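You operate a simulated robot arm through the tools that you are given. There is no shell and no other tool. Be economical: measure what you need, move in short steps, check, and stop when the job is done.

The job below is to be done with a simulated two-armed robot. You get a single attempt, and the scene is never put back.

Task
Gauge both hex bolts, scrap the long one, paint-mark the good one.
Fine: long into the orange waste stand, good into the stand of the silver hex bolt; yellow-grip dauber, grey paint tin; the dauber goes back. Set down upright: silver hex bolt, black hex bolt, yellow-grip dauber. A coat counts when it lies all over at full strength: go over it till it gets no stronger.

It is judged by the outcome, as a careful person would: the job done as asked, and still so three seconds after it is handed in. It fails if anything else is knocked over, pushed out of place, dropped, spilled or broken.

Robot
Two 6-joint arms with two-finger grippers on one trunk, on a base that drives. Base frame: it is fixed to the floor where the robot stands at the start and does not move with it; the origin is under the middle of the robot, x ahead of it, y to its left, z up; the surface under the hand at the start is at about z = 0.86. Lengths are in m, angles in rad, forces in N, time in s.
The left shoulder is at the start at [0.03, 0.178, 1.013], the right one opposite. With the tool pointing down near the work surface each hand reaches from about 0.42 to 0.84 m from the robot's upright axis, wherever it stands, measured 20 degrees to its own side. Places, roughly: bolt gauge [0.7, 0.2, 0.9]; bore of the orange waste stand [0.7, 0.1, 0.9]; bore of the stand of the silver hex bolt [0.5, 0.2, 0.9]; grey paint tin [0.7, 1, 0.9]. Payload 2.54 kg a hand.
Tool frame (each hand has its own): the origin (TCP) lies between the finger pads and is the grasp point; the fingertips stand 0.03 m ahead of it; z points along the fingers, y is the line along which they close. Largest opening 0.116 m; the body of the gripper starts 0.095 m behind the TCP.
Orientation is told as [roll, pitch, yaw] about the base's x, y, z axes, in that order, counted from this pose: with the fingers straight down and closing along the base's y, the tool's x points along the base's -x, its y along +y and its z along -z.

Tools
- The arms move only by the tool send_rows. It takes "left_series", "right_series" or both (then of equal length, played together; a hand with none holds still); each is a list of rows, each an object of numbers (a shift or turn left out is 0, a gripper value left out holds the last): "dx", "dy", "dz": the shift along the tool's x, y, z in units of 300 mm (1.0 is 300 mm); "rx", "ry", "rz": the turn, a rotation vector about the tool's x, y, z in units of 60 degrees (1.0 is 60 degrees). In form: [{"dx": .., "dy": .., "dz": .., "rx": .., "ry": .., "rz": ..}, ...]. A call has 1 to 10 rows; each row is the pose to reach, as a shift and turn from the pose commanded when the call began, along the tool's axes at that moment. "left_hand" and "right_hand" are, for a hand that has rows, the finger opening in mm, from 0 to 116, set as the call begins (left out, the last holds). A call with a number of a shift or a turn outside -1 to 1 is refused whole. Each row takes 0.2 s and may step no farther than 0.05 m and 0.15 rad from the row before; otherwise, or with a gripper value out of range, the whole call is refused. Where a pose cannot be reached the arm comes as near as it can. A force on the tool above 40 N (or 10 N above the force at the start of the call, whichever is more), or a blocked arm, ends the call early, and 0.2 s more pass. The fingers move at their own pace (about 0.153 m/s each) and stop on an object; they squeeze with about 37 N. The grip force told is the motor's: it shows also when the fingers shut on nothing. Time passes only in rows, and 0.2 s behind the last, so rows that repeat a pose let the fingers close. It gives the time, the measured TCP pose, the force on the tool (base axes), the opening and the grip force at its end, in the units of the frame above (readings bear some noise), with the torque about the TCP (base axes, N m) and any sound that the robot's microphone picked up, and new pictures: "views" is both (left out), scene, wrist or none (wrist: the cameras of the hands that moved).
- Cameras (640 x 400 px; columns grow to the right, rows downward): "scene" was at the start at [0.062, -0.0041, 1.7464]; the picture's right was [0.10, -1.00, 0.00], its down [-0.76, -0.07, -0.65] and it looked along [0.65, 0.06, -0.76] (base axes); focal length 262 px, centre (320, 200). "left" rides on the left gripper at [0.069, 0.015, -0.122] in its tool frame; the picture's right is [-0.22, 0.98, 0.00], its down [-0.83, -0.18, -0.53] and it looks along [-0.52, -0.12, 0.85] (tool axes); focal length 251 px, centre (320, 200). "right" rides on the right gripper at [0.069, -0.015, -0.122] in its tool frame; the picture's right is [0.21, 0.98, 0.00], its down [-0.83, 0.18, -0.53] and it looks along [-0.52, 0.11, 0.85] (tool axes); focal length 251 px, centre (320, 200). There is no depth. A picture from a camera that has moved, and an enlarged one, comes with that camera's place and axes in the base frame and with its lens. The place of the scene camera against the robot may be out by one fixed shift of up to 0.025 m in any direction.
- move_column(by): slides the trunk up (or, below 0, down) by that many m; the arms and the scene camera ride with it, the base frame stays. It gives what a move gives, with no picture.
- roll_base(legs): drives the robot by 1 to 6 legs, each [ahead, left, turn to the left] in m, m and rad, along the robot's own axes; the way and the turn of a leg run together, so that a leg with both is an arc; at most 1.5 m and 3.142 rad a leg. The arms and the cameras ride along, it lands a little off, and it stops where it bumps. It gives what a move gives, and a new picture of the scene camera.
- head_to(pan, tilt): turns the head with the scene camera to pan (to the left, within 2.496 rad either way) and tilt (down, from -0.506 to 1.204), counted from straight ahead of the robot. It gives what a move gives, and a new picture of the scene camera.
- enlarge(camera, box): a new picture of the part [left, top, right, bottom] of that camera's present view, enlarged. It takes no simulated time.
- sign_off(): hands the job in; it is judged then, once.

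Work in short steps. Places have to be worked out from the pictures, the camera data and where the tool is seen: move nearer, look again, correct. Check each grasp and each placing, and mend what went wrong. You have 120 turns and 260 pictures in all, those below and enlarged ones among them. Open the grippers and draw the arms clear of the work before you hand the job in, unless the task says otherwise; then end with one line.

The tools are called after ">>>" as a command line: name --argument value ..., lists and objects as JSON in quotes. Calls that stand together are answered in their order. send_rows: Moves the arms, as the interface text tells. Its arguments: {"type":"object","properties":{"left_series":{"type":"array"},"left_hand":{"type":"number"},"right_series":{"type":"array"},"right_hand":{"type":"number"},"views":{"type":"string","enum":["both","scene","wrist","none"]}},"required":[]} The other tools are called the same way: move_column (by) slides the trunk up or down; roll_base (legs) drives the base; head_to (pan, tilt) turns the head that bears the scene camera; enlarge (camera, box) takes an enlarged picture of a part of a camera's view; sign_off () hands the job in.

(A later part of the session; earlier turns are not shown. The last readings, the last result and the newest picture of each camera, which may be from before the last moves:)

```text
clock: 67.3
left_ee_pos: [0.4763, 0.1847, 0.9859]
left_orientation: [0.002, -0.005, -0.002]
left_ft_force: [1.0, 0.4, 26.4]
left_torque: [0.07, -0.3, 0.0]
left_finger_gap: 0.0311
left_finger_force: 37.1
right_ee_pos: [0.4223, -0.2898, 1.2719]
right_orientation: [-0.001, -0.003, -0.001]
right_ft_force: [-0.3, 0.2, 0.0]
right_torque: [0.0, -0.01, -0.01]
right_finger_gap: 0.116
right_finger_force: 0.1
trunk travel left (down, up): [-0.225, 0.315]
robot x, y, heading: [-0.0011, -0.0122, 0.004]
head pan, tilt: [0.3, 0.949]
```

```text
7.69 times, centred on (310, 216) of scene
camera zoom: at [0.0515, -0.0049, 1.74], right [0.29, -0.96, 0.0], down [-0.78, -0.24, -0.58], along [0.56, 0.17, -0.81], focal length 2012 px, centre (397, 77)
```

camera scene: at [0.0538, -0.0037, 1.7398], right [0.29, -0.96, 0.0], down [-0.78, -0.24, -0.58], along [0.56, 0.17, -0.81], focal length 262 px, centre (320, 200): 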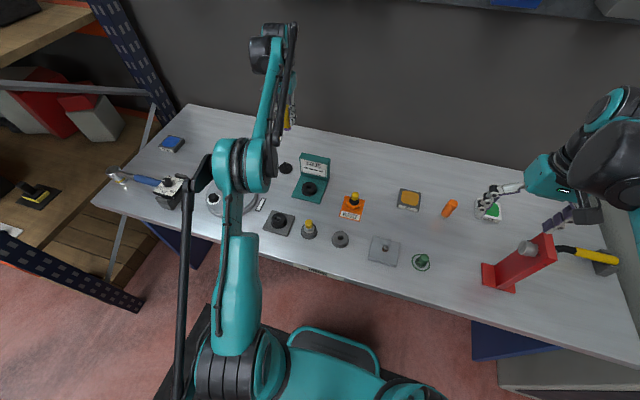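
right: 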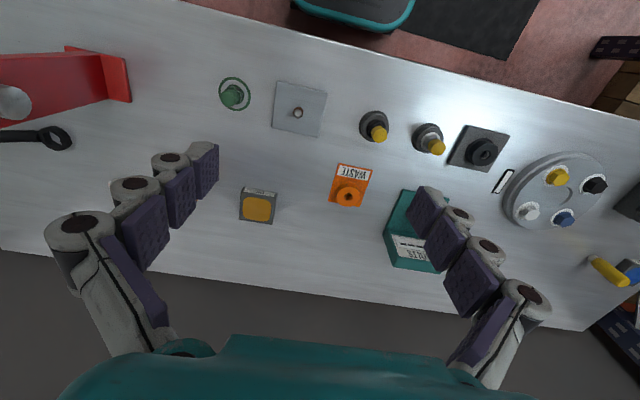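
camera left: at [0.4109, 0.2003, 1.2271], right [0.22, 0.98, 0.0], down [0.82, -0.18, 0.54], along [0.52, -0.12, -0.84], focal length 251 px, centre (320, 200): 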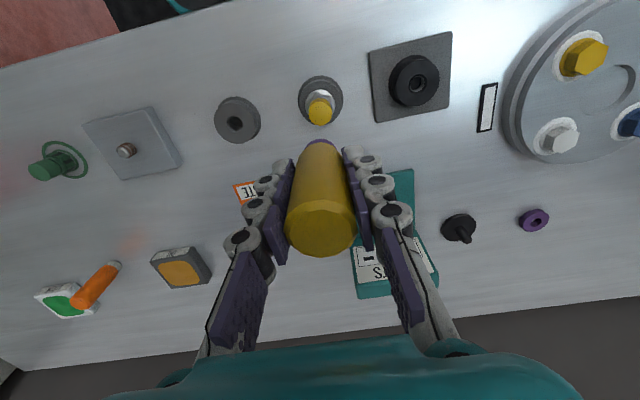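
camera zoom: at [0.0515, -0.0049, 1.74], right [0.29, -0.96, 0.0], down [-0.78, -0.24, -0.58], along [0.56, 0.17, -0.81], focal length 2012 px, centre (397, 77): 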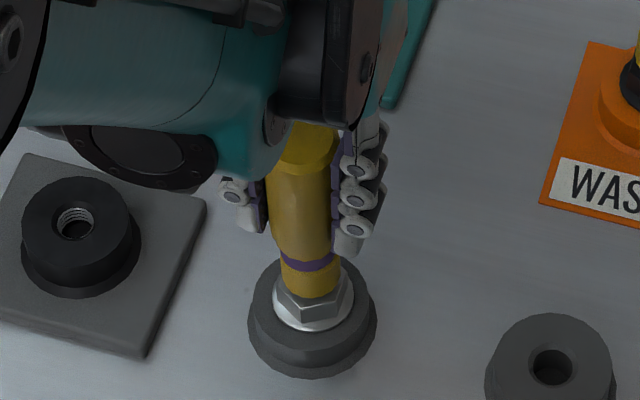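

Pressed at 26 N and centred. I lift 0.08 m and inspect the knob's top.

>>> send_rows --left_series '[{"dz": -0.01}, {"dz": -0.1}, {"dz": -0.25}]' --views "none"

>>> enlarge --camera "left" --box '[285, 80, 365, 160]'

>>> enlarge --camera "scene" --box '[290, 205, 330, 245]'

```text
clock: 68.1
left_ee_pos: [0.4773, 0.1863, 1.0607]
left_orientation: [-0.001, -0.003, -0.001]
left_ft_force: [0.1, 0.5, 0.2]
left_torque: [0.02, -0.03, 0.02]
left_finger_gap: 0.0311
left_finger_force: 37.1
right_ee_pos: [0.4233, -0.2886, 1.2711]
right_orientation: [0.0, -0.001, -0.002]
right_ft_force: [0.1, 0.2, -0.4]
right_torque: [-0.01, -0.03, 0.0]
right_finger_gap: 0.116
right_finger_force: 0.1
trunk travel left (down, up): [-0.225, 0.315]
robot x, y, heading: [-0.0007, -0.0137, -0.003]
head pan, tilt: [0.3, 0.949]
```

```text
5.00 times, centred on (325, 120) of left
camera zoom: at [0.4076, 0.2005, 1.1822], right [0.22, 0.98, 0.0], down [0.82, -0.18, 0.54], along [0.52, -0.11, -0.84], focal length 1257 px, centre (295, 600)
```

zoom: 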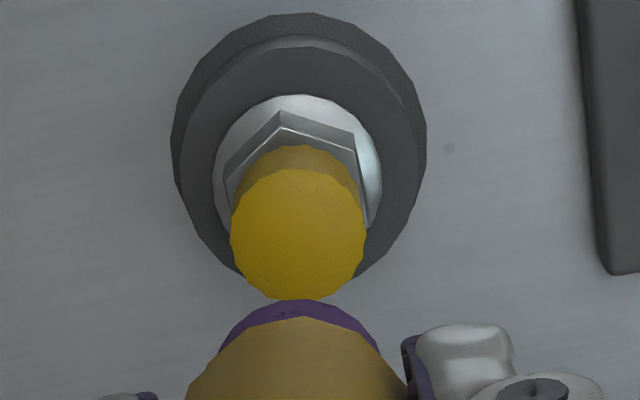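

```text
10.00 times, centred on (310, 225) of scene
camera zoom: at [0.0524, -0.0043, 1.7398], right [0.29, -0.96, 0.0], down [-0.78, -0.24, -0.58], along [0.56, 0.17, -0.81], focal length 2615 px, centre (420, -50)
```

zoom: 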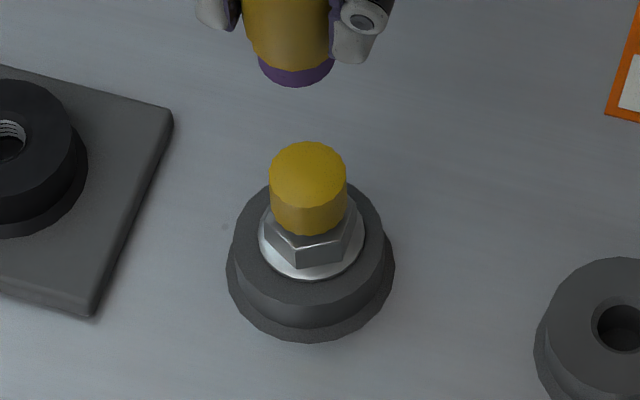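

The knob shows no paint after one press, so the coat likely builds by stroking. I rub lightly with small strokes over the top.

>>> send_rows --left_series '[{"dz": 0.15}, {"dz": 0.235}, {"dz": 0.244}, {"dx": 0.02, "dz": 0.244}, {"dx": 0.014, "dy": 0.014, "dz": 0.244}, {"dx": 0.0, "dy": 0.02, "dz": 0.244}, {"dx": -0.014, "dy": 0.014, "dz": 0.244}, {"dx": -0.02, "dy": 0.0, "dz": 0.244}, {"dx": -0.014, "dy": -0.014, "dz": 0.244}, {"dx": 0.0, "dy": -0.02, "dz": 0.244}]' --views "none"

>>> enlarge --camera "scene" --box '[290, 205, 330, 245]'

>>> send_rows --left_series '[{"dx": 0.014, "dy": 0.006, "dz": 0.0}, {"dx": 0.0, "dy": 0.02, "dz": 0.0}, {"dy": 0.02, "dz": -0.1}, {"dy": 0.02, "dz": -0.23}]' --views "none"

>>> enlarge --camera "left" --box '[285, 80, 365, 160]'

>>> enlarge --camera "scene" --box '[290, 205, 330, 245]'

```text
clock: 70.3
left_ee_pos: [0.4779, 0.1799, 0.9865]
left_orientation: [0.0, -0.004, -0.001]
left_ft_force: [0.3, -0.3, -0.3]
left_torque: [-0.02, -0.01, -0.01]
left_finger_gap: 0.0316
left_finger_force: 36.9
right_ee_pos: [0.4238, -0.2882, 1.2714]
right_orientation: [0.0, 0.0, -0.001]
right_ft_force: [0.3, -0.5, 0.6]
right_torque: [0.01, 0.0, 0.0]
right_finger_gap: 0.1158
right_finger_force: 0.0
trunk travel left (down, up): [-0.225, 0.315]
robot x, y, heading: [-0.0003, -0.0128, 0.0]
head pan, tilt: [0.3, 0.949]
```

```text
10.00 times, centred on (310, 225) of scene
camera zoom: at [0.0533, -0.0041, 1.7398], right [0.29, -0.96, 0.0], down [-0.78, -0.24, -0.58], along [0.56, 0.17, -0.81], focal length 2615 px, centre (420, -50)
```

zoom: 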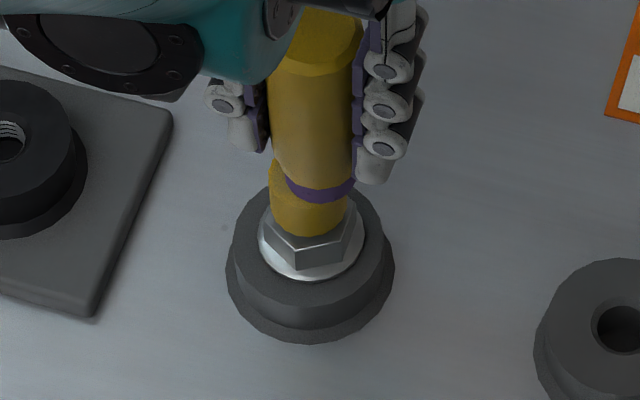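

```text
clock: 71.3
left_ee_pos: [0.478, 0.1867, 1.0566]
left_orientation: [-0.001, -0.003, -0.003]
left_ft_force: [-0.5, -0.5, -2.4]
left_torque: [-0.01, -0.01, 0.01]
left_finger_gap: 0.0314
left_finger_force: 36.9
right_ee_pos: [0.4229, -0.2891, 1.2718]
right_orientation: [0.0, 0.0, -0.001]
right_ft_force: [-0.7, -0.7, -0.2]
right_torque: [-0.02, 0.04, 0.02]
right_finger_gap: 0.1163
right_finger_force: 0.1
trunk travel left (down, up): [-0.225, 0.315]
robot x, y, heading: [-0.004, -0.0154, -0.002]
head pan, tilt: [0.3, 0.949]
```

```text
5.00 times, centred on (325, 120) of left
camera zoom: at [0.4086, 0.2008, 1.1781], right [0.22, 0.98, 0.0], down [0.82, -0.18, 0.54], along [0.52, -0.11, -0.84], focal length 1257 px, centre (295, 600)
```

zoom: 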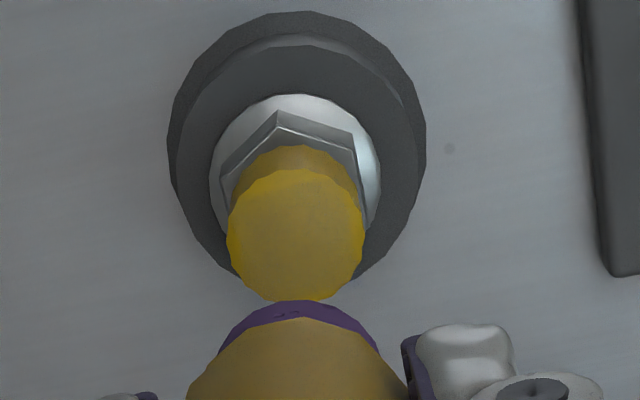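

```text
10.00 times, centred on (310, 225) of scene
camera zoom: at [0.0529, -0.0041, 1.7398], right [0.29, -0.96, 0.0], down [-0.78, -0.24, -0.58], along [0.56, 0.17, -0.81], focal length 2615 px, centre (420, -50)
```

zoom: 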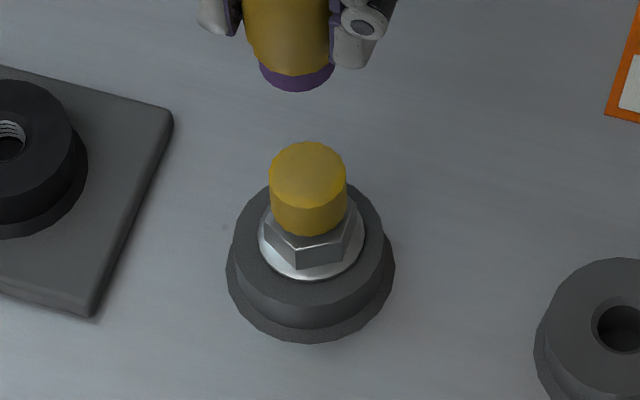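

A faint, mostly even tint has appeared, so stroking builds the coat. I go over it with a little more pressure and slightly wider strokes.

>>> send_rows --left_series '[{"dz": 0.12}, {"dz": 0.225}, {"dz": 0.235}, {"dy": 0.024, "dz": 0.235}, {"dx": 0.02, "dy": 0.016, "dz": 0.235}, {"dx": 0.02, "dy": -0.016, "dz": 0.235}, {"dx": 0.0, "dy": -0.024, "dz": 0.235}, {"dx": -0.02, "dy": -0.016, "dz": 0.235}, {"dx": -0.02, "dy": 0.016, "dz": 0.235}, {"dx": 0.0, "dy": 0.024, "dz": 0.235}]' --views "none"

>>> send_rows --left_series '[{"dy": -0.024}, {"dy": -0.048}, {"dx": 0.02, "dy": -0.032}, {"dx": 0.02, "dy": -0.016}, {"dx": 0.0, "dy": -0.024}, {"dx": -0.02, "dy": -0.032}, {"dx": -0.02, "dy": -0.016}, {"dx": 0.0, "dy": -0.024}, {"dy": -0.024, "dz": -0.1}, {"dy": -0.024, "dz": -0.23}]' --views "none"

>>> enlarge --camera "left" --box '[285, 80, 365, 160]'

>>> enlarge --camera "scene" --box '[290, 205, 330, 245]'

```text
clock: 73.5
left_ee_pos: [0.4797, 0.1931, 0.9852]
left_orientation: [0.0, -0.004, -0.002]
left_ft_force: [-0.5, -0.1, 0.4]
left_torque: [-0.02, -0.02, 0.0]
left_finger_gap: 0.0312
left_finger_force: 37.1
right_ee_pos: [0.4239, -0.289, 1.2703]
right_orientation: [0.0, -0.001, -0.001]
right_ft_force: [0.2, 0.4, -0.1]
right_torque: [0.03, 0.0, 0.03]
right_finger_gap: 0.116
right_finger_force: 0.1
trunk travel left (down, up): [-0.225, 0.315]
robot x, y, heading: [0.0011, -0.0148, 0.001]
head pan, tilt: [0.3, 0.949]
```

```text
clock: 75.7
left_ee_pos: [0.4767, 0.1873, 1.0551]
left_orientation: [0.001, -0.003, -0.001]
left_ft_force: [0.1, 0.4, -1.2]
left_torque: [0.03, -0.03, 0.0]
left_finger_gap: 0.0315
left_finger_force: 37.0
right_ee_pos: [0.4222, -0.2886, 1.2725]
right_orientation: [0.0, 0.0, -0.001]
right_ft_force: [-0.3, 0.2, -0.7]
right_torque: [0.0, -0.01, -0.04]
right_finger_gap: 0.1159
right_finger_force: 0.0
trunk travel left (down, up): [-0.225, 0.315]
robot x, y, heading: [0.0003, -0.0151, 0.001]
head pan, tilt: [0.3, 0.949]
```

```text
5.00 times, centred on (325, 120) of left
camera zoom: at [0.4079, 0.2007, 1.1777], right [0.22, 0.98, 0.0], down [0.82, -0.18, 0.54], along [0.52, -0.11, -0.84], focal length 1257 px, centre (295, 600)
```

zoom: 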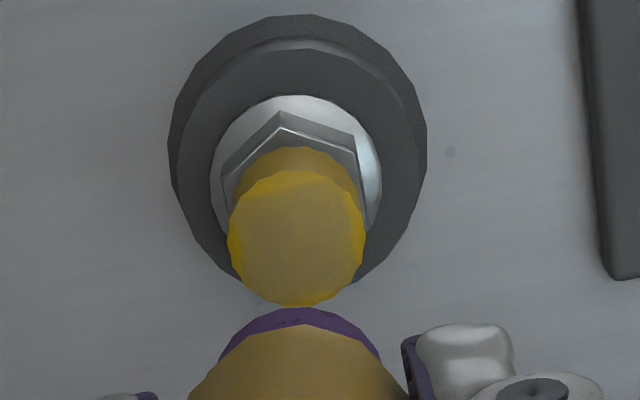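

```text
10.00 times, centred on (310, 225) of scene
camera zoom: at [0.0525, -0.0045, 1.7399], right [0.29, -0.96, 0.0], down [-0.78, -0.24, -0.58], along [0.56, 0.17, -0.81], focal length 2615 px, centre (420, -50)
```

zoom: 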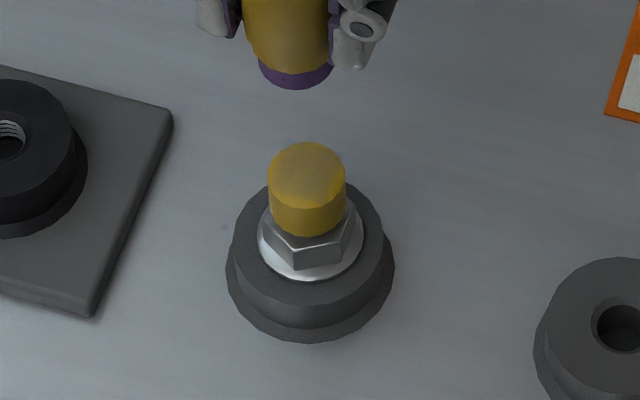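

The coat is stronger but the rim is thin and the contact was barely loaded. I press deeper, checking the force first.

>>> send_rows --left_series '[{"dz": 0.12}, {"dz": 0.22}, {"dz": 0.235}, {"dz": 0.24}]' --views "none"

```text
clock: 76.7
left_ee_pos: [0.4773, 0.1859, 0.9838]
left_orientation: [0.002, -0.005, -0.003]
left_ft_force: [0.3, 0.3, 27.0]
left_torque: [0.06, -0.07, -0.01]
left_finger_gap: 0.0313
left_finger_force: 37.0
right_ee_pos: [0.4225, -0.2881, 1.2727]
right_orientation: [0.001, 0.0, -0.002]
right_ft_force: [-0.3, 0.3, -0.2]
right_torque: [-0.01, -0.01, 0.02]
right_finger_gap: 0.1158
right_finger_force: 0.0
trunk travel left (down, up): [-0.225, 0.315]
robot x, y, heading: [0.0024, -0.0174, -0.003]
head pan, tilt: [0.3, 0.949]
```

27 N here; I back off to about 13 N and stroke round the edge and across.

>>> send_rows --left_series '[{"dz": -0.005}, {"dy": 0.02, "dz": -0.005}, {"dx": 0.015, "dy": 0.015, "dz": -0.005}, {"dx": 0.021, "dz": -0.005}, {"dx": 0.015, "dy": -0.015, "dz": -0.005}, {"dy": -0.021, "dz": -0.005}, {"dx": -0.015, "dy": -0.015, "dz": -0.005}, {"dx": -0.021, "dz": -0.005}, {"dx": -0.015, "dy": 0.015, "dz": -0.005}, {"dy": 0.021, "dz": -0.005}]' --views "none"

>>> send_rows --left_series '[{"dy": -0.021}, {"dy": -0.042}, {"dx": -0.021, "dy": -0.021}, {"dx": 0.021, "dy": -0.021}, {"dy": -0.021}, {"dy": -0.021, "dz": -0.1}, {"dy": -0.021, "dz": -0.23}]' --views "none"

>>> enlarge --camera "left" --box '[285, 80, 365, 160]'

>>> enlarge --camera "scene" --box '[290, 205, 330, 245]'

```text
clock: 78.9
left_ee_pos: [0.4792, 0.193, 0.9841]
left_orientation: [-0.001, -0.002, -0.002]
left_ft_force: [0.6, -1.6, 6.4]
left_torque: [-0.19, -0.08, 0.02]
left_finger_gap: 0.0311
left_finger_force: 37.7
right_ee_pos: [0.424, -0.2879, 1.2714]
right_orientation: [0.0, 0.0, -0.001]
right_ft_force: [-0.2, 0.3, -0.3]
right_torque: [-0.02, 0.01, -0.01]
right_finger_gap: 0.1157
right_finger_force: 0.0
trunk travel left (down, up): [-0.225, 0.315]
robot x, y, heading: [-0.0003, -0.0177, 0.002]
head pan, tilt: [0.3, 0.949]
```

```text
clock: 80.5
left_ee_pos: [0.4765, 0.1849, 1.0539]
left_orientation: [0.0, -0.005, 0.0]
left_ft_force: [-0.1, 0.3, -0.8]
left_torque: [0.0, -0.02, 0.01]
left_finger_gap: 0.0315
left_finger_force: 36.5
right_ee_pos: [0.4217, -0.2893, 1.2717]
right_orientation: [0.0, 0.001, -0.003]
right_ft_force: [0.2, -0.2, 0.6]
right_torque: [0.01, 0.0, 0.0]
right_finger_gap: 0.1162
right_finger_force: 0.0
trunk travel left (down, up): [-0.225, 0.315]
robot x, y, heading: [-0.0023, -0.0137, 0.003]
head pan, tilt: [0.3, 0.949]
```

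```text
5.00 times, centred on (325, 120) of left
camera zoom: at [0.4068, 0.1996, 1.1759], right [0.22, 0.98, 0.0], down [0.82, -0.18, 0.54], along [0.52, -0.11, -0.84], focal length 1257 px, centre (295, 600)
```

zoom: 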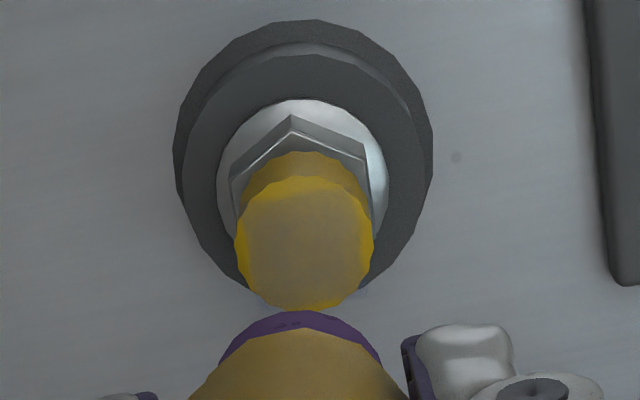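

```text
10.00 times, centred on (310, 225) of scene
camera zoom: at [0.0529, -0.0044, 1.7398], right [0.29, -0.96, 0.0], down [-0.78, -0.24, -0.58], along [0.56, 0.17, -0.81], focal length 2615 px, centre (420, -50)
```

zoom: 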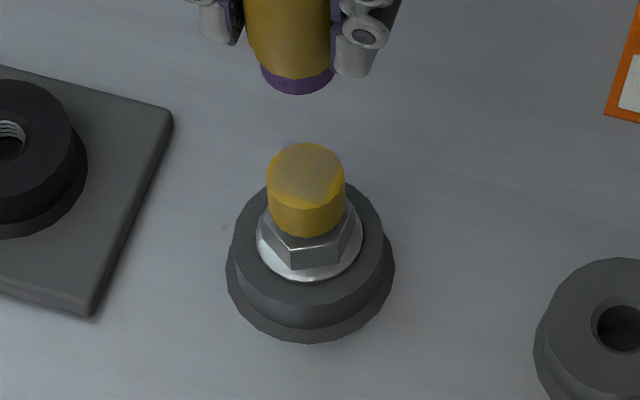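

The centre is getting strong while the rim lags. I make a wider circle at light pressure, then further circles.

>>> send_rows --left_series '[{"dz": 0.14}, {"dx": 0.03, "dz": 0.23}, {"dx": 0.021, "dy": 0.021, "dz": 0.23}, {"dy": 0.03, "dz": 0.23}, {"dx": -0.021, "dy": 0.021, "dz": 0.23}, {"dx": -0.03, "dz": 0.23}, {"dx": -0.021, "dy": -0.021, "dz": 0.23}, {"dy": -0.03, "dz": 0.23}, {"dx": 0.021, "dy": -0.021, "dz": 0.23}, {"dx": 0.03, "dz": 0.23}]' --views "none"

>>> send_rows --left_series '[{"dx": -0.009, "dy": 0.021}, {"dx": -0.03, "dy": 0.03}, {"dx": -0.051, "dy": 0.021}, {"dx": -0.06}, {"dx": -0.051, "dy": -0.021}, {"dx": -0.03, "dy": -0.03}, {"dx": -0.009, "dy": -0.021}, {"dx": -0.03}, {"dx": -0.03, "dz": -0.1}, {"dx": -0.03, "dz": -0.23}]' --views "none"

>>> enlarge --camera "left" --box '[285, 80, 365, 160]'

>>> enlarge --camera "scene" --box '[290, 205, 330, 245]'

```text
clock: 82.7
left_ee_pos: [0.4686, 0.186, 0.9835]
left_orientation: [0.0, -0.002, -0.003]
left_ft_force: [1.3, -0.7, 2.7]
left_torque: [-0.06, -0.11, -0.03]
left_finger_gap: 0.0313
left_finger_force: 36.3
right_ee_pos: [0.4234, -0.2886, 1.2723]
right_orientation: [0.002, 0.0, -0.002]
right_ft_force: [-1.0, -0.3, 0.4]
right_torque: [-0.02, 0.01, 0.02]
right_finger_gap: 0.116
right_finger_force: 0.2
trunk travel left (down, up): [-0.225, 0.315]
robot x, y, heading: [-0.0022, -0.0171, -0.004]
head pan, tilt: [0.3, 0.949]
```

```text
clock: 84.9
left_ee_pos: [0.4776, 0.1868, 1.0519]
left_orientation: [-0.001, -0.003, -0.002]
left_ft_force: [0.4, 0.2, 0.3]
left_torque: [-0.01, 0.01, 0.02]
left_finger_gap: 0.0313
left_finger_force: 37.4
right_ee_pos: [0.423, -0.289, 1.273]
right_orientation: [-0.001, -0.001, -0.002]
right_ft_force: [0.2, 0.8, 0.2]
right_torque: [-0.01, -0.03, -0.04]
right_finger_gap: 0.1159
right_finger_force: 0.1
trunk travel left (down, up): [-0.225, 0.315]
robot x, y, heading: [0.0005, -0.0147, -0.004]
head pan, tilt: [0.3, 0.949]
```

```text
5.00 times, centred on (325, 120) of left
camera zoom: at [0.4073, 0.2012, 1.1739], right [0.22, 0.98, 0.0], down [0.82, -0.18, 0.54], along [0.52, -0.11, -0.84], focal length 1257 px, centre (295, 600)
```

zoom: 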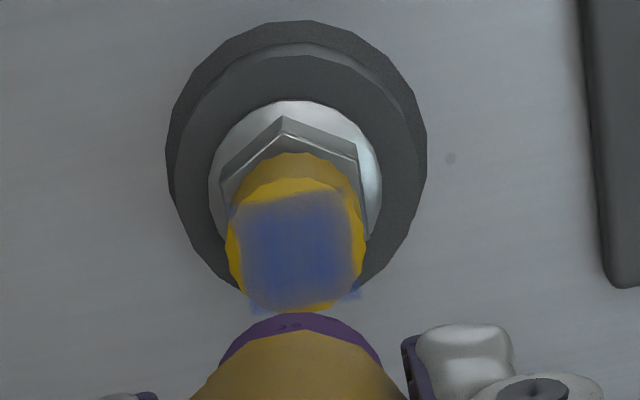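

```text
10.00 times, centred on (310, 225) of scene
camera zoom: at [0.0528, -0.0042, 1.7399], right [0.29, -0.96, 0.0], down [-0.78, -0.24, -0.58], along [0.56, 0.17, -0.81], focal length 2615 px, centre (420, -50)
```

zoom: 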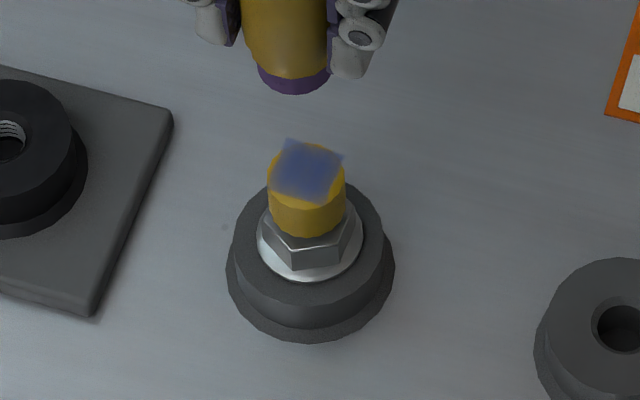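

The coat now shows clearly as a blue square patch. I repeat the same circles to build it further.

>>> send_rows --left_series '[{"dz": 0.14}, {"dx": 0.03, "dz": 0.231}, {"dx": 0.021, "dy": 0.021, "dz": 0.231}, {"dy": 0.03, "dz": 0.231}, {"dx": -0.021, "dy": 0.021, "dz": 0.231}, {"dx": -0.03, "dz": 0.231}, {"dx": -0.021, "dy": -0.021, "dz": 0.231}, {"dy": -0.03, "dz": 0.231}, {"dx": 0.021, "dy": -0.021, "dz": 0.231}, {"dx": 0.03, "dz": 0.231}]' --views "none"

>>> send_rows --left_series '[{"dx": -0.009, "dy": 0.021}, {"dx": -0.03, "dy": 0.03}, {"dx": -0.051, "dy": 0.021}, {"dx": -0.06}, {"dx": -0.051, "dy": -0.021}, {"dx": -0.03, "dy": -0.03}, {"dx": -0.009, "dy": -0.021}, {"dx": -0.03}, {"dx": -0.03, "dz": -0.1}, {"dx": -0.03, "dz": -0.231}]' --views "none"

>>> enlarge --camera "left" --box '[285, 80, 365, 160]'

>>> enlarge --camera "scene" --box '[290, 205, 330, 245]'

```text
clock: 87.1
left_ee_pos: [0.469, 0.1862, 0.984]
left_orientation: [-0.001, -0.004, -0.002]
left_ft_force: [2.1, -3.1, 12.8]
left_torque: [-0.29, -0.28, -0.04]
left_finger_gap: 0.0311
left_finger_force: 37.1
right_ee_pos: [0.4231, -0.2893, 1.2707]
right_orientation: [-0.001, -0.001, -0.003]
right_ft_force: [-1.1, 0.7, -0.2]
right_torque: [0.03, 0.01, 0.01]
right_finger_gap: 0.116
right_finger_force: 0.0
trunk travel left (down, up): [-0.225, 0.315]
robot x, y, heading: [-0.0009, -0.0147, -0.004]
head pan, tilt: [0.3, 0.949]
```

```text
clock: 89.3
left_ee_pos: [0.4771, 0.1849, 1.0524]
left_orientation: [0.0, -0.004, -0.003]
left_ft_force: [0.5, 0.4, -0.6]
left_torque: [-0.04, -0.01, 0.02]
left_finger_gap: 0.0311
left_finger_force: 37.5
right_ee_pos: [0.4235, -0.2889, 1.271]
right_orientation: [-0.002, 0.001, -0.001]
right_ft_force: [0.0, -0.6, -0.1]
right_torque: [-0.01, 0.02, 0.0]
right_finger_gap: 0.1159
right_finger_force: 0.1
trunk travel left (down, up): [-0.225, 0.315]
robot x, y, heading: [0.0003, -0.017, -0.001]
head pan, tilt: [0.3, 0.949]
```

```text
5.00 times, centred on (325, 120) of left
camera zoom: at [0.4079, 0.2002, 1.1742], right [0.22, 0.98, 0.0], down [0.82, -0.18, 0.54], along [0.52, -0.12, -0.84], focal length 1257 px, centre (295, 600)
```

zoom: 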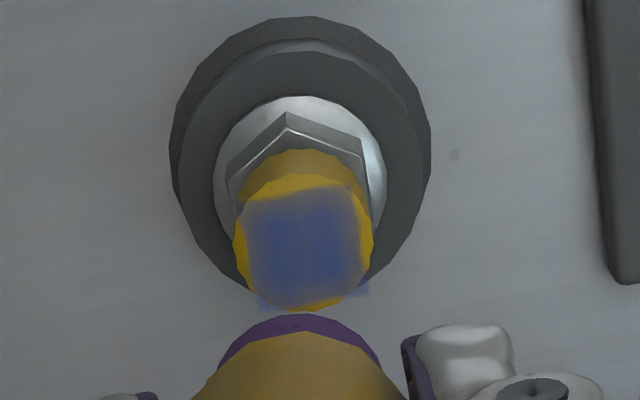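

```text
10.00 times, centred on (310, 225) of scene
camera zoom: at [0.0529, -0.0041, 1.7398], right [0.29, -0.96, 0.0], down [-0.78, -0.24, -0.58], along [0.56, 0.17, -0.81], focal length 2615 px, centre (420, -50)
```

zoom: 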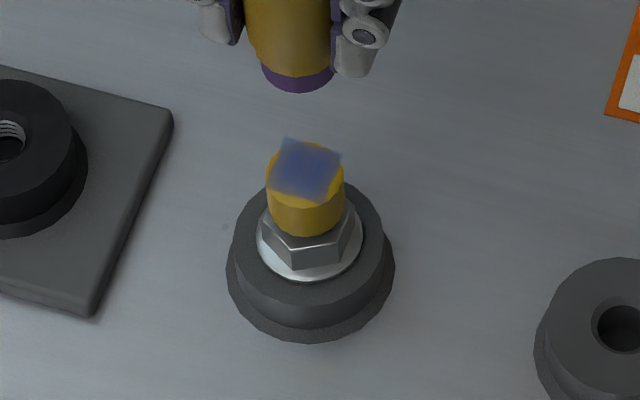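

Little change in the middle; the edges and corners are lighter. I run a square pattern reaching the corners, shifted 2 mm forward to the patch's centre.

>>> send_rows --left_series '[{"dz": 0.14}, {"dx": 0.024, "dy": 0.03, "dz": 0.231}, {"dx": 0.024, "dy": 0.0, "dz": 0.231}, {"dx": 0.024, "dy": -0.034, "dz": 0.231}, {"dx": -0.006, "dy": -0.034, "dz": 0.231}, {"dx": -0.038, "dy": -0.034, "dz": 0.231}, {"dx": -0.038, "dy": 0.0, "dz": 0.231}, {"dx": -0.038, "dy": 0.03, "dz": 0.231}, {"dx": -0.006, "dy": 0.03, "dz": 0.231}, {"dx": 0.024, "dy": 0.03, "dz": 0.231}]' --views "none"

>>> send_rows --left_series '[{"dx": -0.015, "dy": -0.015}, {"dx": -0.03, "dy": -0.03}, {"dx": -0.045, "dy": -0.045}, {"dx": -0.06, "dy": -0.06}, {"dx": -0.06, "dy": -0.03}, {"dx": -0.03, "dy": -0.03}, {"dx": 0.0, "dy": -0.06}, {"dx": -0.024, "dy": -0.03, "dz": 0}, {"dx": -0.024, "dy": -0.03, "dz": -0.1}, {"dx": -0.024, "dy": -0.03, "dz": -0.231}]' --views "none"

>>> enlarge --camera "left" --box '[285, 80, 365, 160]'

>>> enlarge --camera "scene" --box '[290, 205, 330, 245]'

```text
clock: 91.5
left_ee_pos: [0.4716, 0.1951, 0.9824]
left_orientation: [-0.001, -0.006, -0.004]
left_ft_force: [-0.3, 1.1, 0.2]
left_torque: [-0.05, 0.05, 0.01]
left_finger_gap: 0.031
left_finger_force: 37.1
right_ee_pos: [0.425, -0.2882, 1.2708]
right_orientation: [0.001, 0.001, -0.001]
right_ft_force: [-0.3, 0.6, -0.1]
right_torque: [0.01, 0.02, -0.01]
right_finger_gap: 0.1158
right_finger_force: 0.1
trunk travel left (down, up): [-0.225, 0.315]
robot x, y, heading: [-0.0023, -0.0134, -0.007]
head pan, tilt: [0.3, 0.949]
```

```text
clock: 93.7
left_ee_pos: [0.4772, 0.1863, 1.053]
left_orientation: [-0.001, -0.002, -0.002]
left_ft_force: [-0.1, -0.5, -0.4]
left_torque: [-0.02, 0.0, -0.04]
left_finger_gap: 0.0311
left_finger_force: 36.7
right_ee_pos: [0.4241, -0.2879, 1.2715]
right_orientation: [0.001, -0.001, -0.001]
right_ft_force: [-0.5, -0.6, -0.8]
right_torque: [0.02, -0.03, -0.02]
right_finger_gap: 0.1158
right_finger_force: 0.0
trunk travel left (down, up): [-0.225, 0.315]
robot x, y, heading: [-0.0015, -0.0114, -0.004]
head pan, tilt: [0.3, 0.949]
```

```text
5.00 times, centred on (325, 120) of left
camera zoom: at [0.407, 0.2013, 1.1757], right [0.22, 0.98, 0.0], down [0.82, -0.18, 0.54], along [0.52, -0.12, -0.84], focal length 1257 px, centre (295, 600)
```

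zoom: 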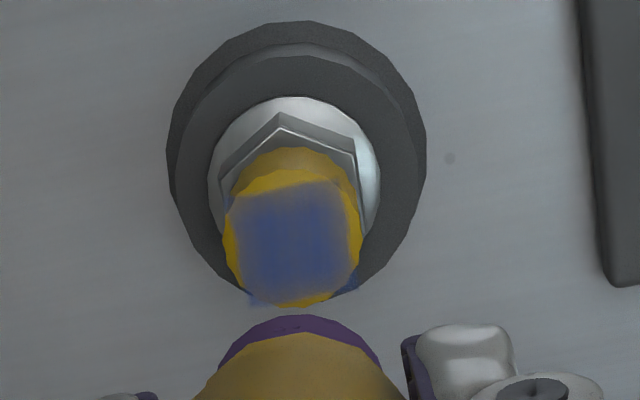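

```text
10.00 times, centred on (310, 225) of scene
camera zoom: at [0.0529, -0.004, 1.7398], right [0.29, -0.96, 0.0], down [-0.78, -0.24, -0.58], along [0.56, 0.17, -0.81], focal length 2615 px, centre (420, -50)
```

zoom: 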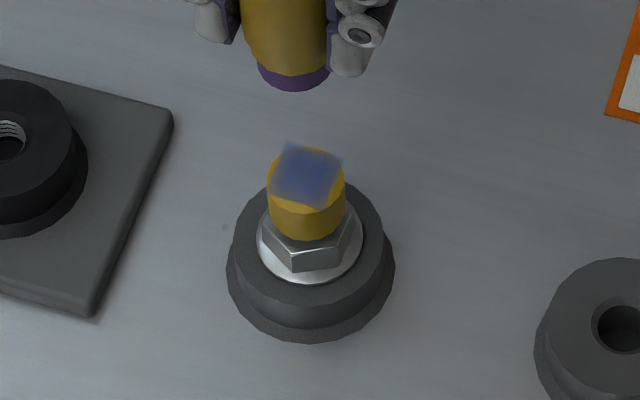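

Force at the corner was near zero, so contact is being lost there. I press about 1.5 mm deeper and repeat the square pattern.

>>> send_rows --left_series '[{"dz": 0.14}, {"dx": 0.024, "dy": 0.026, "dz": 0.236}, {"dx": 0.024, "dy": 0.0, "dz": 0.236}, {"dx": 0.024, "dy": -0.032, "dz": 0.236}, {"dx": -0.006, "dy": -0.034, "dz": 0.236}, {"dx": -0.034, "dy": -0.032, "dz": 0.236}, {"dx": -0.034, "dy": 0.0, "dz": 0.236}, {"dx": -0.034, "dy": 0.026, "dz": 0.236}, {"dx": -0.006, "dy": 0.026, "dz": 0.236}, {"dx": 0.024, "dy": 0.026, "dz": 0.236}]' --views "none"

>>> send_rows --left_series '[{"dy": -0.026}, {"dy": -0.058}, {"dx": -0.015, "dy": -0.058}, {"dx": -0.03, "dy": -0.058}, {"dx": -0.045, "dy": -0.058}, {"dx": -0.058, "dy": -0.05}, {"dx": -0.045, "dy": -0.026}, {"dx": -0.024, "dy": -0.026}, {"dx": -0.024, "dy": -0.026, "dz": -0.1}, {"dx": -0.024, "dy": -0.026, "dz": -0.236}]' --views "none"

>>> enlarge --camera "left" --box '[285, 80, 365, 160]'

>>> enlarge --camera "scene" --box '[290, 205, 330, 245]'

```text
clock: 95.9
left_ee_pos: [0.4706, 0.1956, 0.9825]
left_orientation: [0.002, -0.006, -0.001]
left_ft_force: [4.2, -1.1, 19.1]
left_torque: [-0.12, -0.56, -0.03]
left_finger_gap: 0.0312
left_finger_force: 36.9
right_ee_pos: [0.4232, -0.2892, 1.2708]
right_orientation: [-0.001, -0.001, -0.002]
right_ft_force: [1.0, -0.2, -0.5]
right_torque: [-0.01, -0.01, 0.01]
right_finger_gap: 0.1162
right_finger_force: 0.0
trunk travel left (down, up): [-0.225, 0.315]
robot x, y, heading: [-0.0018, -0.0105, -0.01]
head pan, tilt: [0.3, 0.949]
```

```text
clock: 98.1
left_ee_pos: [0.4762, 0.1882, 1.0544]
left_orientation: [0.0, -0.004, -0.004]
left_ft_force: [0.2, -0.5, 0.0]
left_torque: [-0.01, 0.0, 0.01]
left_finger_gap: 0.031
left_finger_force: 36.8
right_ee_pos: [0.424, -0.2886, 1.2715]
right_orientation: [0.0, 0.002, -0.002]
right_ft_force: [-1.1, -0.1, -0.1]
right_torque: [0.0, -0.03, 0.02]
right_finger_gap: 0.1158
right_finger_force: 0.0
trunk travel left (down, up): [-0.225, 0.315]
robot x, y, heading: [-0.0002, -0.0169, 0.001]
head pan, tilt: [0.3, 0.949]
```

```text
5.00 times, centred on (325, 120) of left
camera zoom: at [0.4069, 0.2023, 1.1755], right [0.22, 0.98, 0.0], down [0.82, -0.18, 0.54], along [0.52, -0.11, -0.84], focal length 1257 px, centre (295, 600)
```

zoom: 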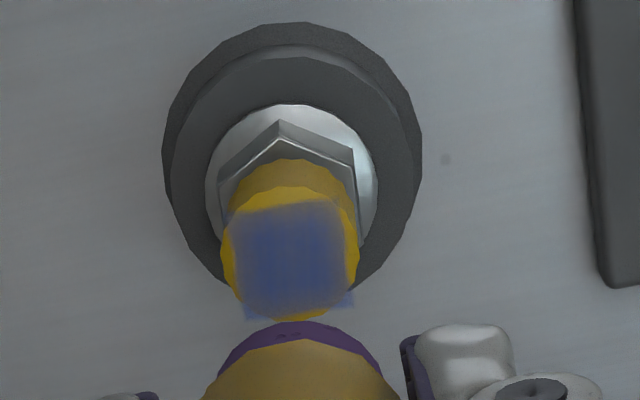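

```text
10.00 times, centred on (310, 225) of scene
camera zoom: at [0.0524, -0.0041, 1.7398], right [0.29, -0.96, 0.0], down [-0.78, -0.24, -0.58], along [0.56, 0.17, -0.81], focal length 2615 px, centre (420, -50)
```

zoom: 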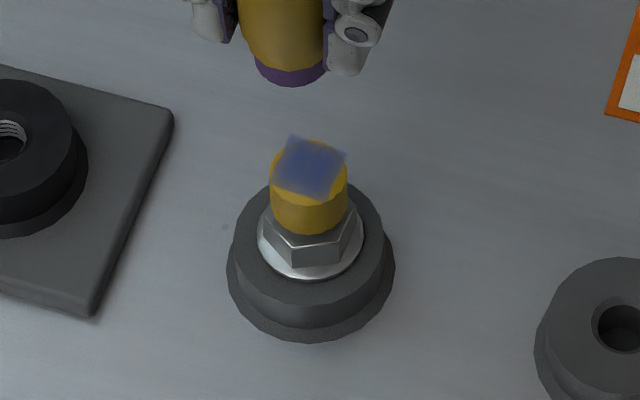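

The patch hasn't changed visibly over the last rounds, which could mean full strength or a dry dauber. To be certain I go back to the tin, re-dip and go over it once more; first I raise the hand and reach forward again.

>>> send_rows --left_series '[{"dx": -0.05, "dz": -0.14}, {"dx": -0.15, "dy": 0.05, "dz": -0.25}, {"dx": -0.27, "dy": 0.12, "dz": -0.33}, {"dx": -0.39, "dy": 0.2, "dz": -0.36}, {"dx": -0.51, "dy": 0.28, "dz": -0.38}, {"dx": -0.62, "dy": 0.36, "dz": -0.38}, {"dx": -0.72, "dy": 0.44, "dz": -0.38}, {"dx": -0.82, "dy": 0.53, "dz": -0.38}]' --views "none"

>>> enlarge --camera "scene" --box '[290, 205, 330, 245]'

>>> roll_base --legs '[[0, 0.61, 0]]'

```text
clock: 99.9
left_ee_pos: [0.7238, 0.3457, 1.1663]
left_orientation: [0.002, -0.002, -0.001]
left_ft_force: [1.1, -0.1, -0.8]
left_torque: [-0.01, 0.04, 0.01]
left_finger_gap: 0.0308
left_finger_force: 37.0
right_ee_pos: [0.4259, -0.2885, 1.2706]
right_orientation: [-0.001, 0.003, -0.001]
right_ft_force: [0.7, 0.5, 0.4]
right_torque: [-0.01, 0.06, 0.03]
right_finger_gap: 0.1162
right_finger_force: 0.1
trunk travel left (down, up): [-0.225, 0.315]
robot x, y, heading: [0.0035, -0.0152, -0.004]
head pan, tilt: [0.3, 0.949]
```

```text
10.00 times, centred on (310, 225) of scene
camera zoom: at [0.0559, -0.0025, 1.7397], right [0.29, -0.96, 0.0], down [-0.78, -0.24, -0.58], along [0.56, 0.17, -0.81], focal length 2615 px, centre (420, -50)
```

zoom: 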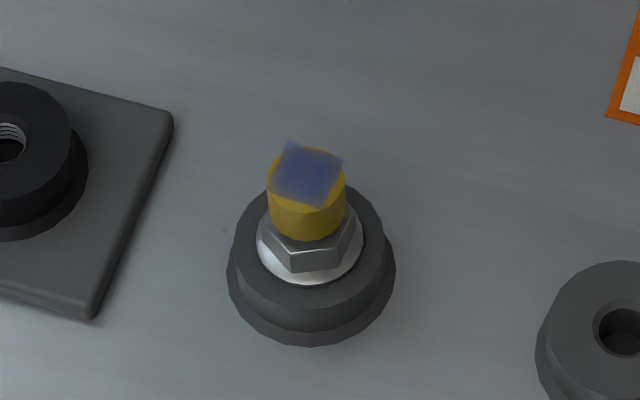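

```text
clock: 103.3
left_ee_pos: [0.7239, 0.9511, 1.1671]
left_orientation: [0.0, -0.003, -0.001]
left_ft_force: [0.6, 0.2, -0.8]
left_torque: [0.0, 0.0, 0.0]
left_finger_gap: 0.0309
left_finger_force: 37.0
right_ee_pos: [0.4246, 0.3165, 1.2711]
right_orientation: [0.001, 0.0, -0.001]
right_ft_force: [-0.3, -0.2, -0.5]
right_torque: [-0.04, 0.03, -0.01]
right_finger_gap: 0.1159
right_finger_force: 0.1
trunk travel left (down, up): [-0.225, 0.315]
robot x, y, heading: [-0.0025, 0.5861, -0.004]
head pan, tilt: [0.3, 0.949]
camera scene: at [0.0546, 0.6009, 1.7398], right [0.29, -0.96, 0.0], down [-0.78, -0.24, -0.58], along [0.56, 0.17, -0.81], focal length 262 px, centre (320, 200)
```

scene: 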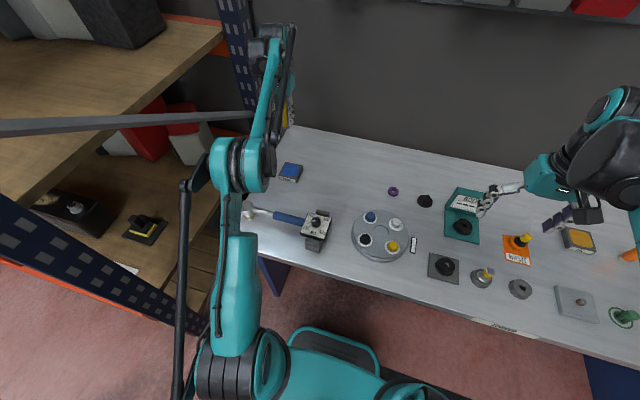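

At the tin's place again. I move over the pad and lower to just above it.

>>> send_rows --left_series '[{"dx": 0.002, "dy": 0.02, "dz": 0.15}, {"dx": 0.002, "dy": 0.02, "dz": 0.3}, {"dx": 0.002, "dy": 0.02, "dz": 0.45}, {"dx": 0.002, "dy": 0.02, "dz": 0.58}, {"dx": 0.002, "dy": 0.02, "dz": 0.69}]' --views "wrist"

```text
clock: 104.5
left_ee_pos: [0.7227, 0.957, 0.9603]
left_orientation: [0.0, -0.003, -0.002]
left_ft_force: [-0.1, 0.4, -0.1]
left_torque: [0.0, 0.01, -0.03]
left_finger_gap: 0.031
left_finger_force: 37.0
right_ee_pos: [0.4262, 0.3172, 1.2713]
right_orientation: [0.003, 0.001, -0.001]
right_ft_force: [0.4, -0.5, -0.5]
right_torque: [-0.05, -0.01, 0.01]
right_finger_gap: 0.1157
right_finger_force: 0.0
trunk travel left (down, up): [-0.225, 0.315]
robot x, y, heading: [0.0031, 0.5908, -0.002]
head pan, tilt: [0.3, 0.949]
camera left: at [0.6528, 0.9715, 1.0819], right [0.22, 0.98, 0.0], down [0.82, -0.18, 0.54], along [0.52, -0.11, -0.84], focal length 251 px, centre (320, 200)
```

left: 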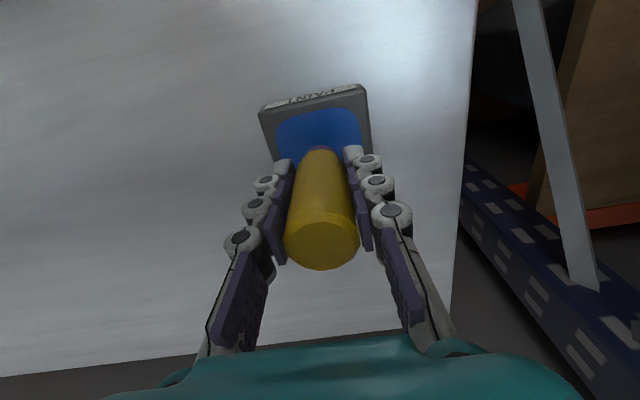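

The dauber has slid a little up in the grip; I lower slowly until contact.

>>> send_rows --left_series '[{"dz": 0.02}, {"dz": 0.035}, {"dz": 0.045}, {"dz": 0.055}, {"dz": 0.062}, {"dz": 0.068}, {"dz": 0.068}, {"dz": 0.068}]' --views "none"

>>> enlarge --camera "left" --box '[250, 60, 390, 200]'

```text
clock: 106.3
left_ee_pos: [0.7215, 0.9559, 0.9394]
left_orientation: [0.0, -0.003, -0.003]
left_ft_force: [-0.3, -0.2, -1.5]
left_torque: [-0.01, 0.01, -0.03]
left_finger_gap: 0.031
left_finger_force: 36.6
right_ee_pos: [0.4254, 0.3167, 1.2718]
right_orientation: [0.001, 0.0, -0.001]
right_ft_force: [0.1, 0.1, 0.0]
right_torque: [0.02, 0.01, 0.01]
right_finger_gap: 0.116
right_finger_force: 0.0
trunk travel left (down, up): [-0.225, 0.315]
robot x, y, heading: [-0.0023, 0.5922, 0.0]
head pan, tilt: [0.3, 0.949]
```

```text
2.86 times, centred on (320, 130) of left
camera zoom: at [0.6529, 0.9713, 1.0622], right [0.22, 0.98, 0.0], down [0.82, -0.18, 0.54], along [0.52, -0.11, -0.84], focal length 718 px, centre (320, 400)
```

zoom: 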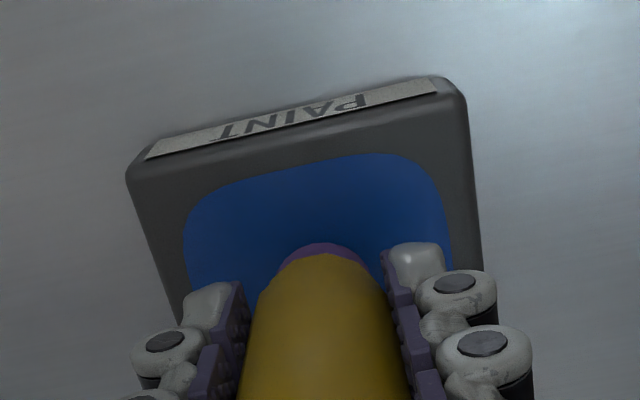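

No contact yet; I keep lowering in small steps.

>>> send_rows --left_series '[{"dz": 0.006}, {"dz": 0.012}, {"dz": 0.016}, {"dz": 0.016}, {"dz": 0.016}]' --views "none"

```text
clock: 107.5
left_ee_pos: [0.7208, 0.9546, 0.9378]
left_orientation: [0.002, -0.003, 0.0]
left_ft_force: [5.3, 5.8, 23.6]
left_torque: [0.25, -0.12, -0.01]
left_finger_gap: 0.0307
left_finger_force: 37.2
right_ee_pos: [0.4235, 0.3163, 1.2725]
right_orientation: [0.0, -0.002, -0.002]
right_ft_force: [-0.7, 0.8, 0.5]
right_torque: [0.0, 0.0, 0.0]
right_finger_gap: 0.1161
right_finger_force: 0.0
trunk travel left (down, up): [-0.225, 0.315]
robot x, y, heading: [-0.0019, 0.5881, -0.004]
head pan, tilt: [0.3, 0.949]
```

Contact again (24 N), head dipped; it has slid up by about 7 mm overall. I lift and drive back to the bolt.

>>> send_rows --left_series '[{"dz": 0.0}, {"dz": 0.0}, {"dz": -0.05}, {"dz": -0.15}, {"dz": -0.3}, {"dz": -0.45}, {"dz": -0.6}, {"dz": -0.77}]' --views "none"

>>> roll_base --legs '[[0, -0.6, 0]]'

>>> send_rows --left_series '[{"dx": 0.12, "dy": -0.077}, {"dx": 0.24, "dy": -0.154}, {"dx": 0.36, "dy": -0.231}, {"dx": 0.48, "dy": -0.308}, {"dx": 0.6, "dy": -0.385}, {"dx": 0.71, "dy": -0.46}, {"dx": 0.81, "dy": -0.52, "dz": 0.05}, {"dx": 0.81, "dy": -0.52, "dz": 0.2}]' --views "wrist"

>>> enlarge --camera "left" --box '[250, 60, 390, 200]'

```text
refused: row 8 steps farther than a row can; nothing moved
```

```text
clock: 110.9
left_ee_pos: [0.7214, 0.3662, 0.9353]
left_orientation: [0.001, -0.003, 0.006]
left_ft_force: [0.1, -0.4, -0.9]
left_torque: [0.01, -0.03, 0.02]
left_finger_gap: 0.031
left_finger_force: 37.1
right_ee_pos: [0.4289, -0.2765, 1.272]
right_orientation: [0.0, 0.0, 0.007]
right_ft_force: [-0.5, -0.6, 0.1]
right_torque: [0.03, 0.02, 0.0]
right_finger_gap: 0.116
right_finger_force: 0.0
trunk travel left (down, up): [-0.225, 0.315]
robot x, y, heading: [0.0001, -0.0028, 0.009]
head pan, tilt: [0.3, 0.949]
camera scene: at [0.0562, 0.0047, 1.7398], right [0.3, -0.95, 0.0], down [-0.78, -0.25, -0.58], along [0.55, 0.18, -0.81], focal length 262 px, centre (320, 200)
```

scene: 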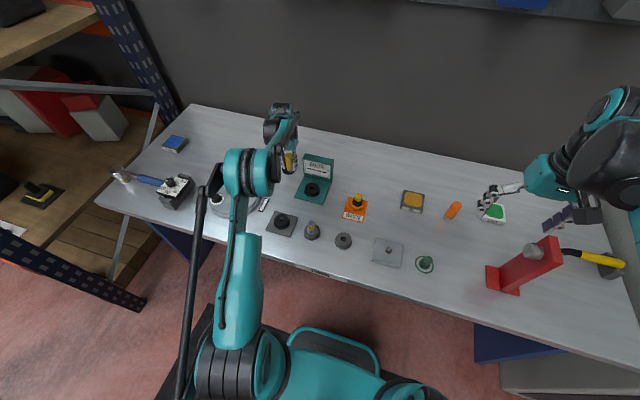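

```text
clock: 112.4
left_ee_pos: [0.4961, 0.2248, 0.9302]
left_orientation: [0.012, -0.018, 0.015]
left_ft_force: [8.0, 9.4, 40.8]
left_torque: [-1.02, 0.26, 0.13]
left_finger_gap: 0.0309
left_finger_force: 36.7
right_ee_pos: [0.4281, -0.2757, 1.2716]
right_orientation: [-0.001, -0.001, 0.007]
right_ft_force: [0.5, 1.2, -0.6]
right_torque: [0.01, 0.03, 0.05]
right_finger_gap: 0.1159
right_finger_force: 0.1
trunk travel left (down, up): [-0.225, 0.315]
robot x, y, heading: [0.0011, -0.0069, 0.009]
head pan, tilt: [0.3, 0.949]
stopped in row 7 (left hand): the force on the tool passed its limit at 130 N (the readings are from after the stop); the commanded pose is now the measured one
camera left: at [0.4236, 0.2353, 1.0514], right [0.2, 0.98, 0.01], down [0.82, -0.17, 0.55], along [0.54, -0.1, -0.84], focal length 251 px, centre (320, 200)
```

left: 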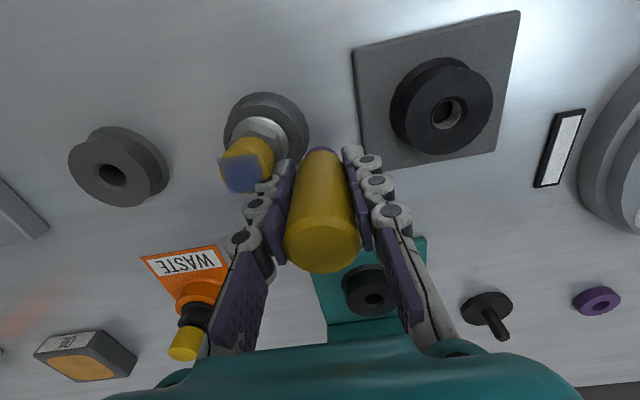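

```text
2.86 times, centred on (320, 130) of left
camera zoom: at [0.4236, 0.2353, 1.0514], right [0.2, 0.98, 0.01], down [0.82, -0.17, 0.55], along [0.54, -0.1, -0.84], focal length 718 px, centre (320, 400)
```

zoom: 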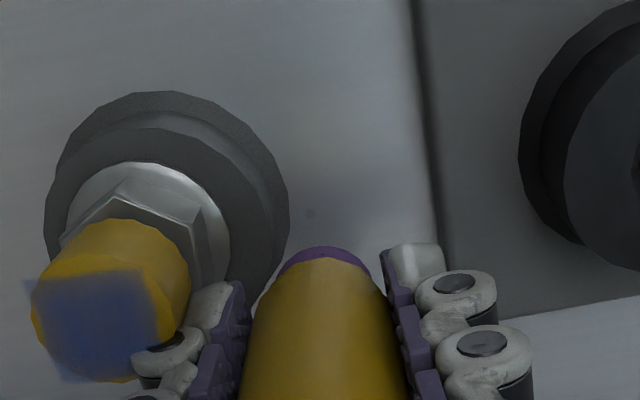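

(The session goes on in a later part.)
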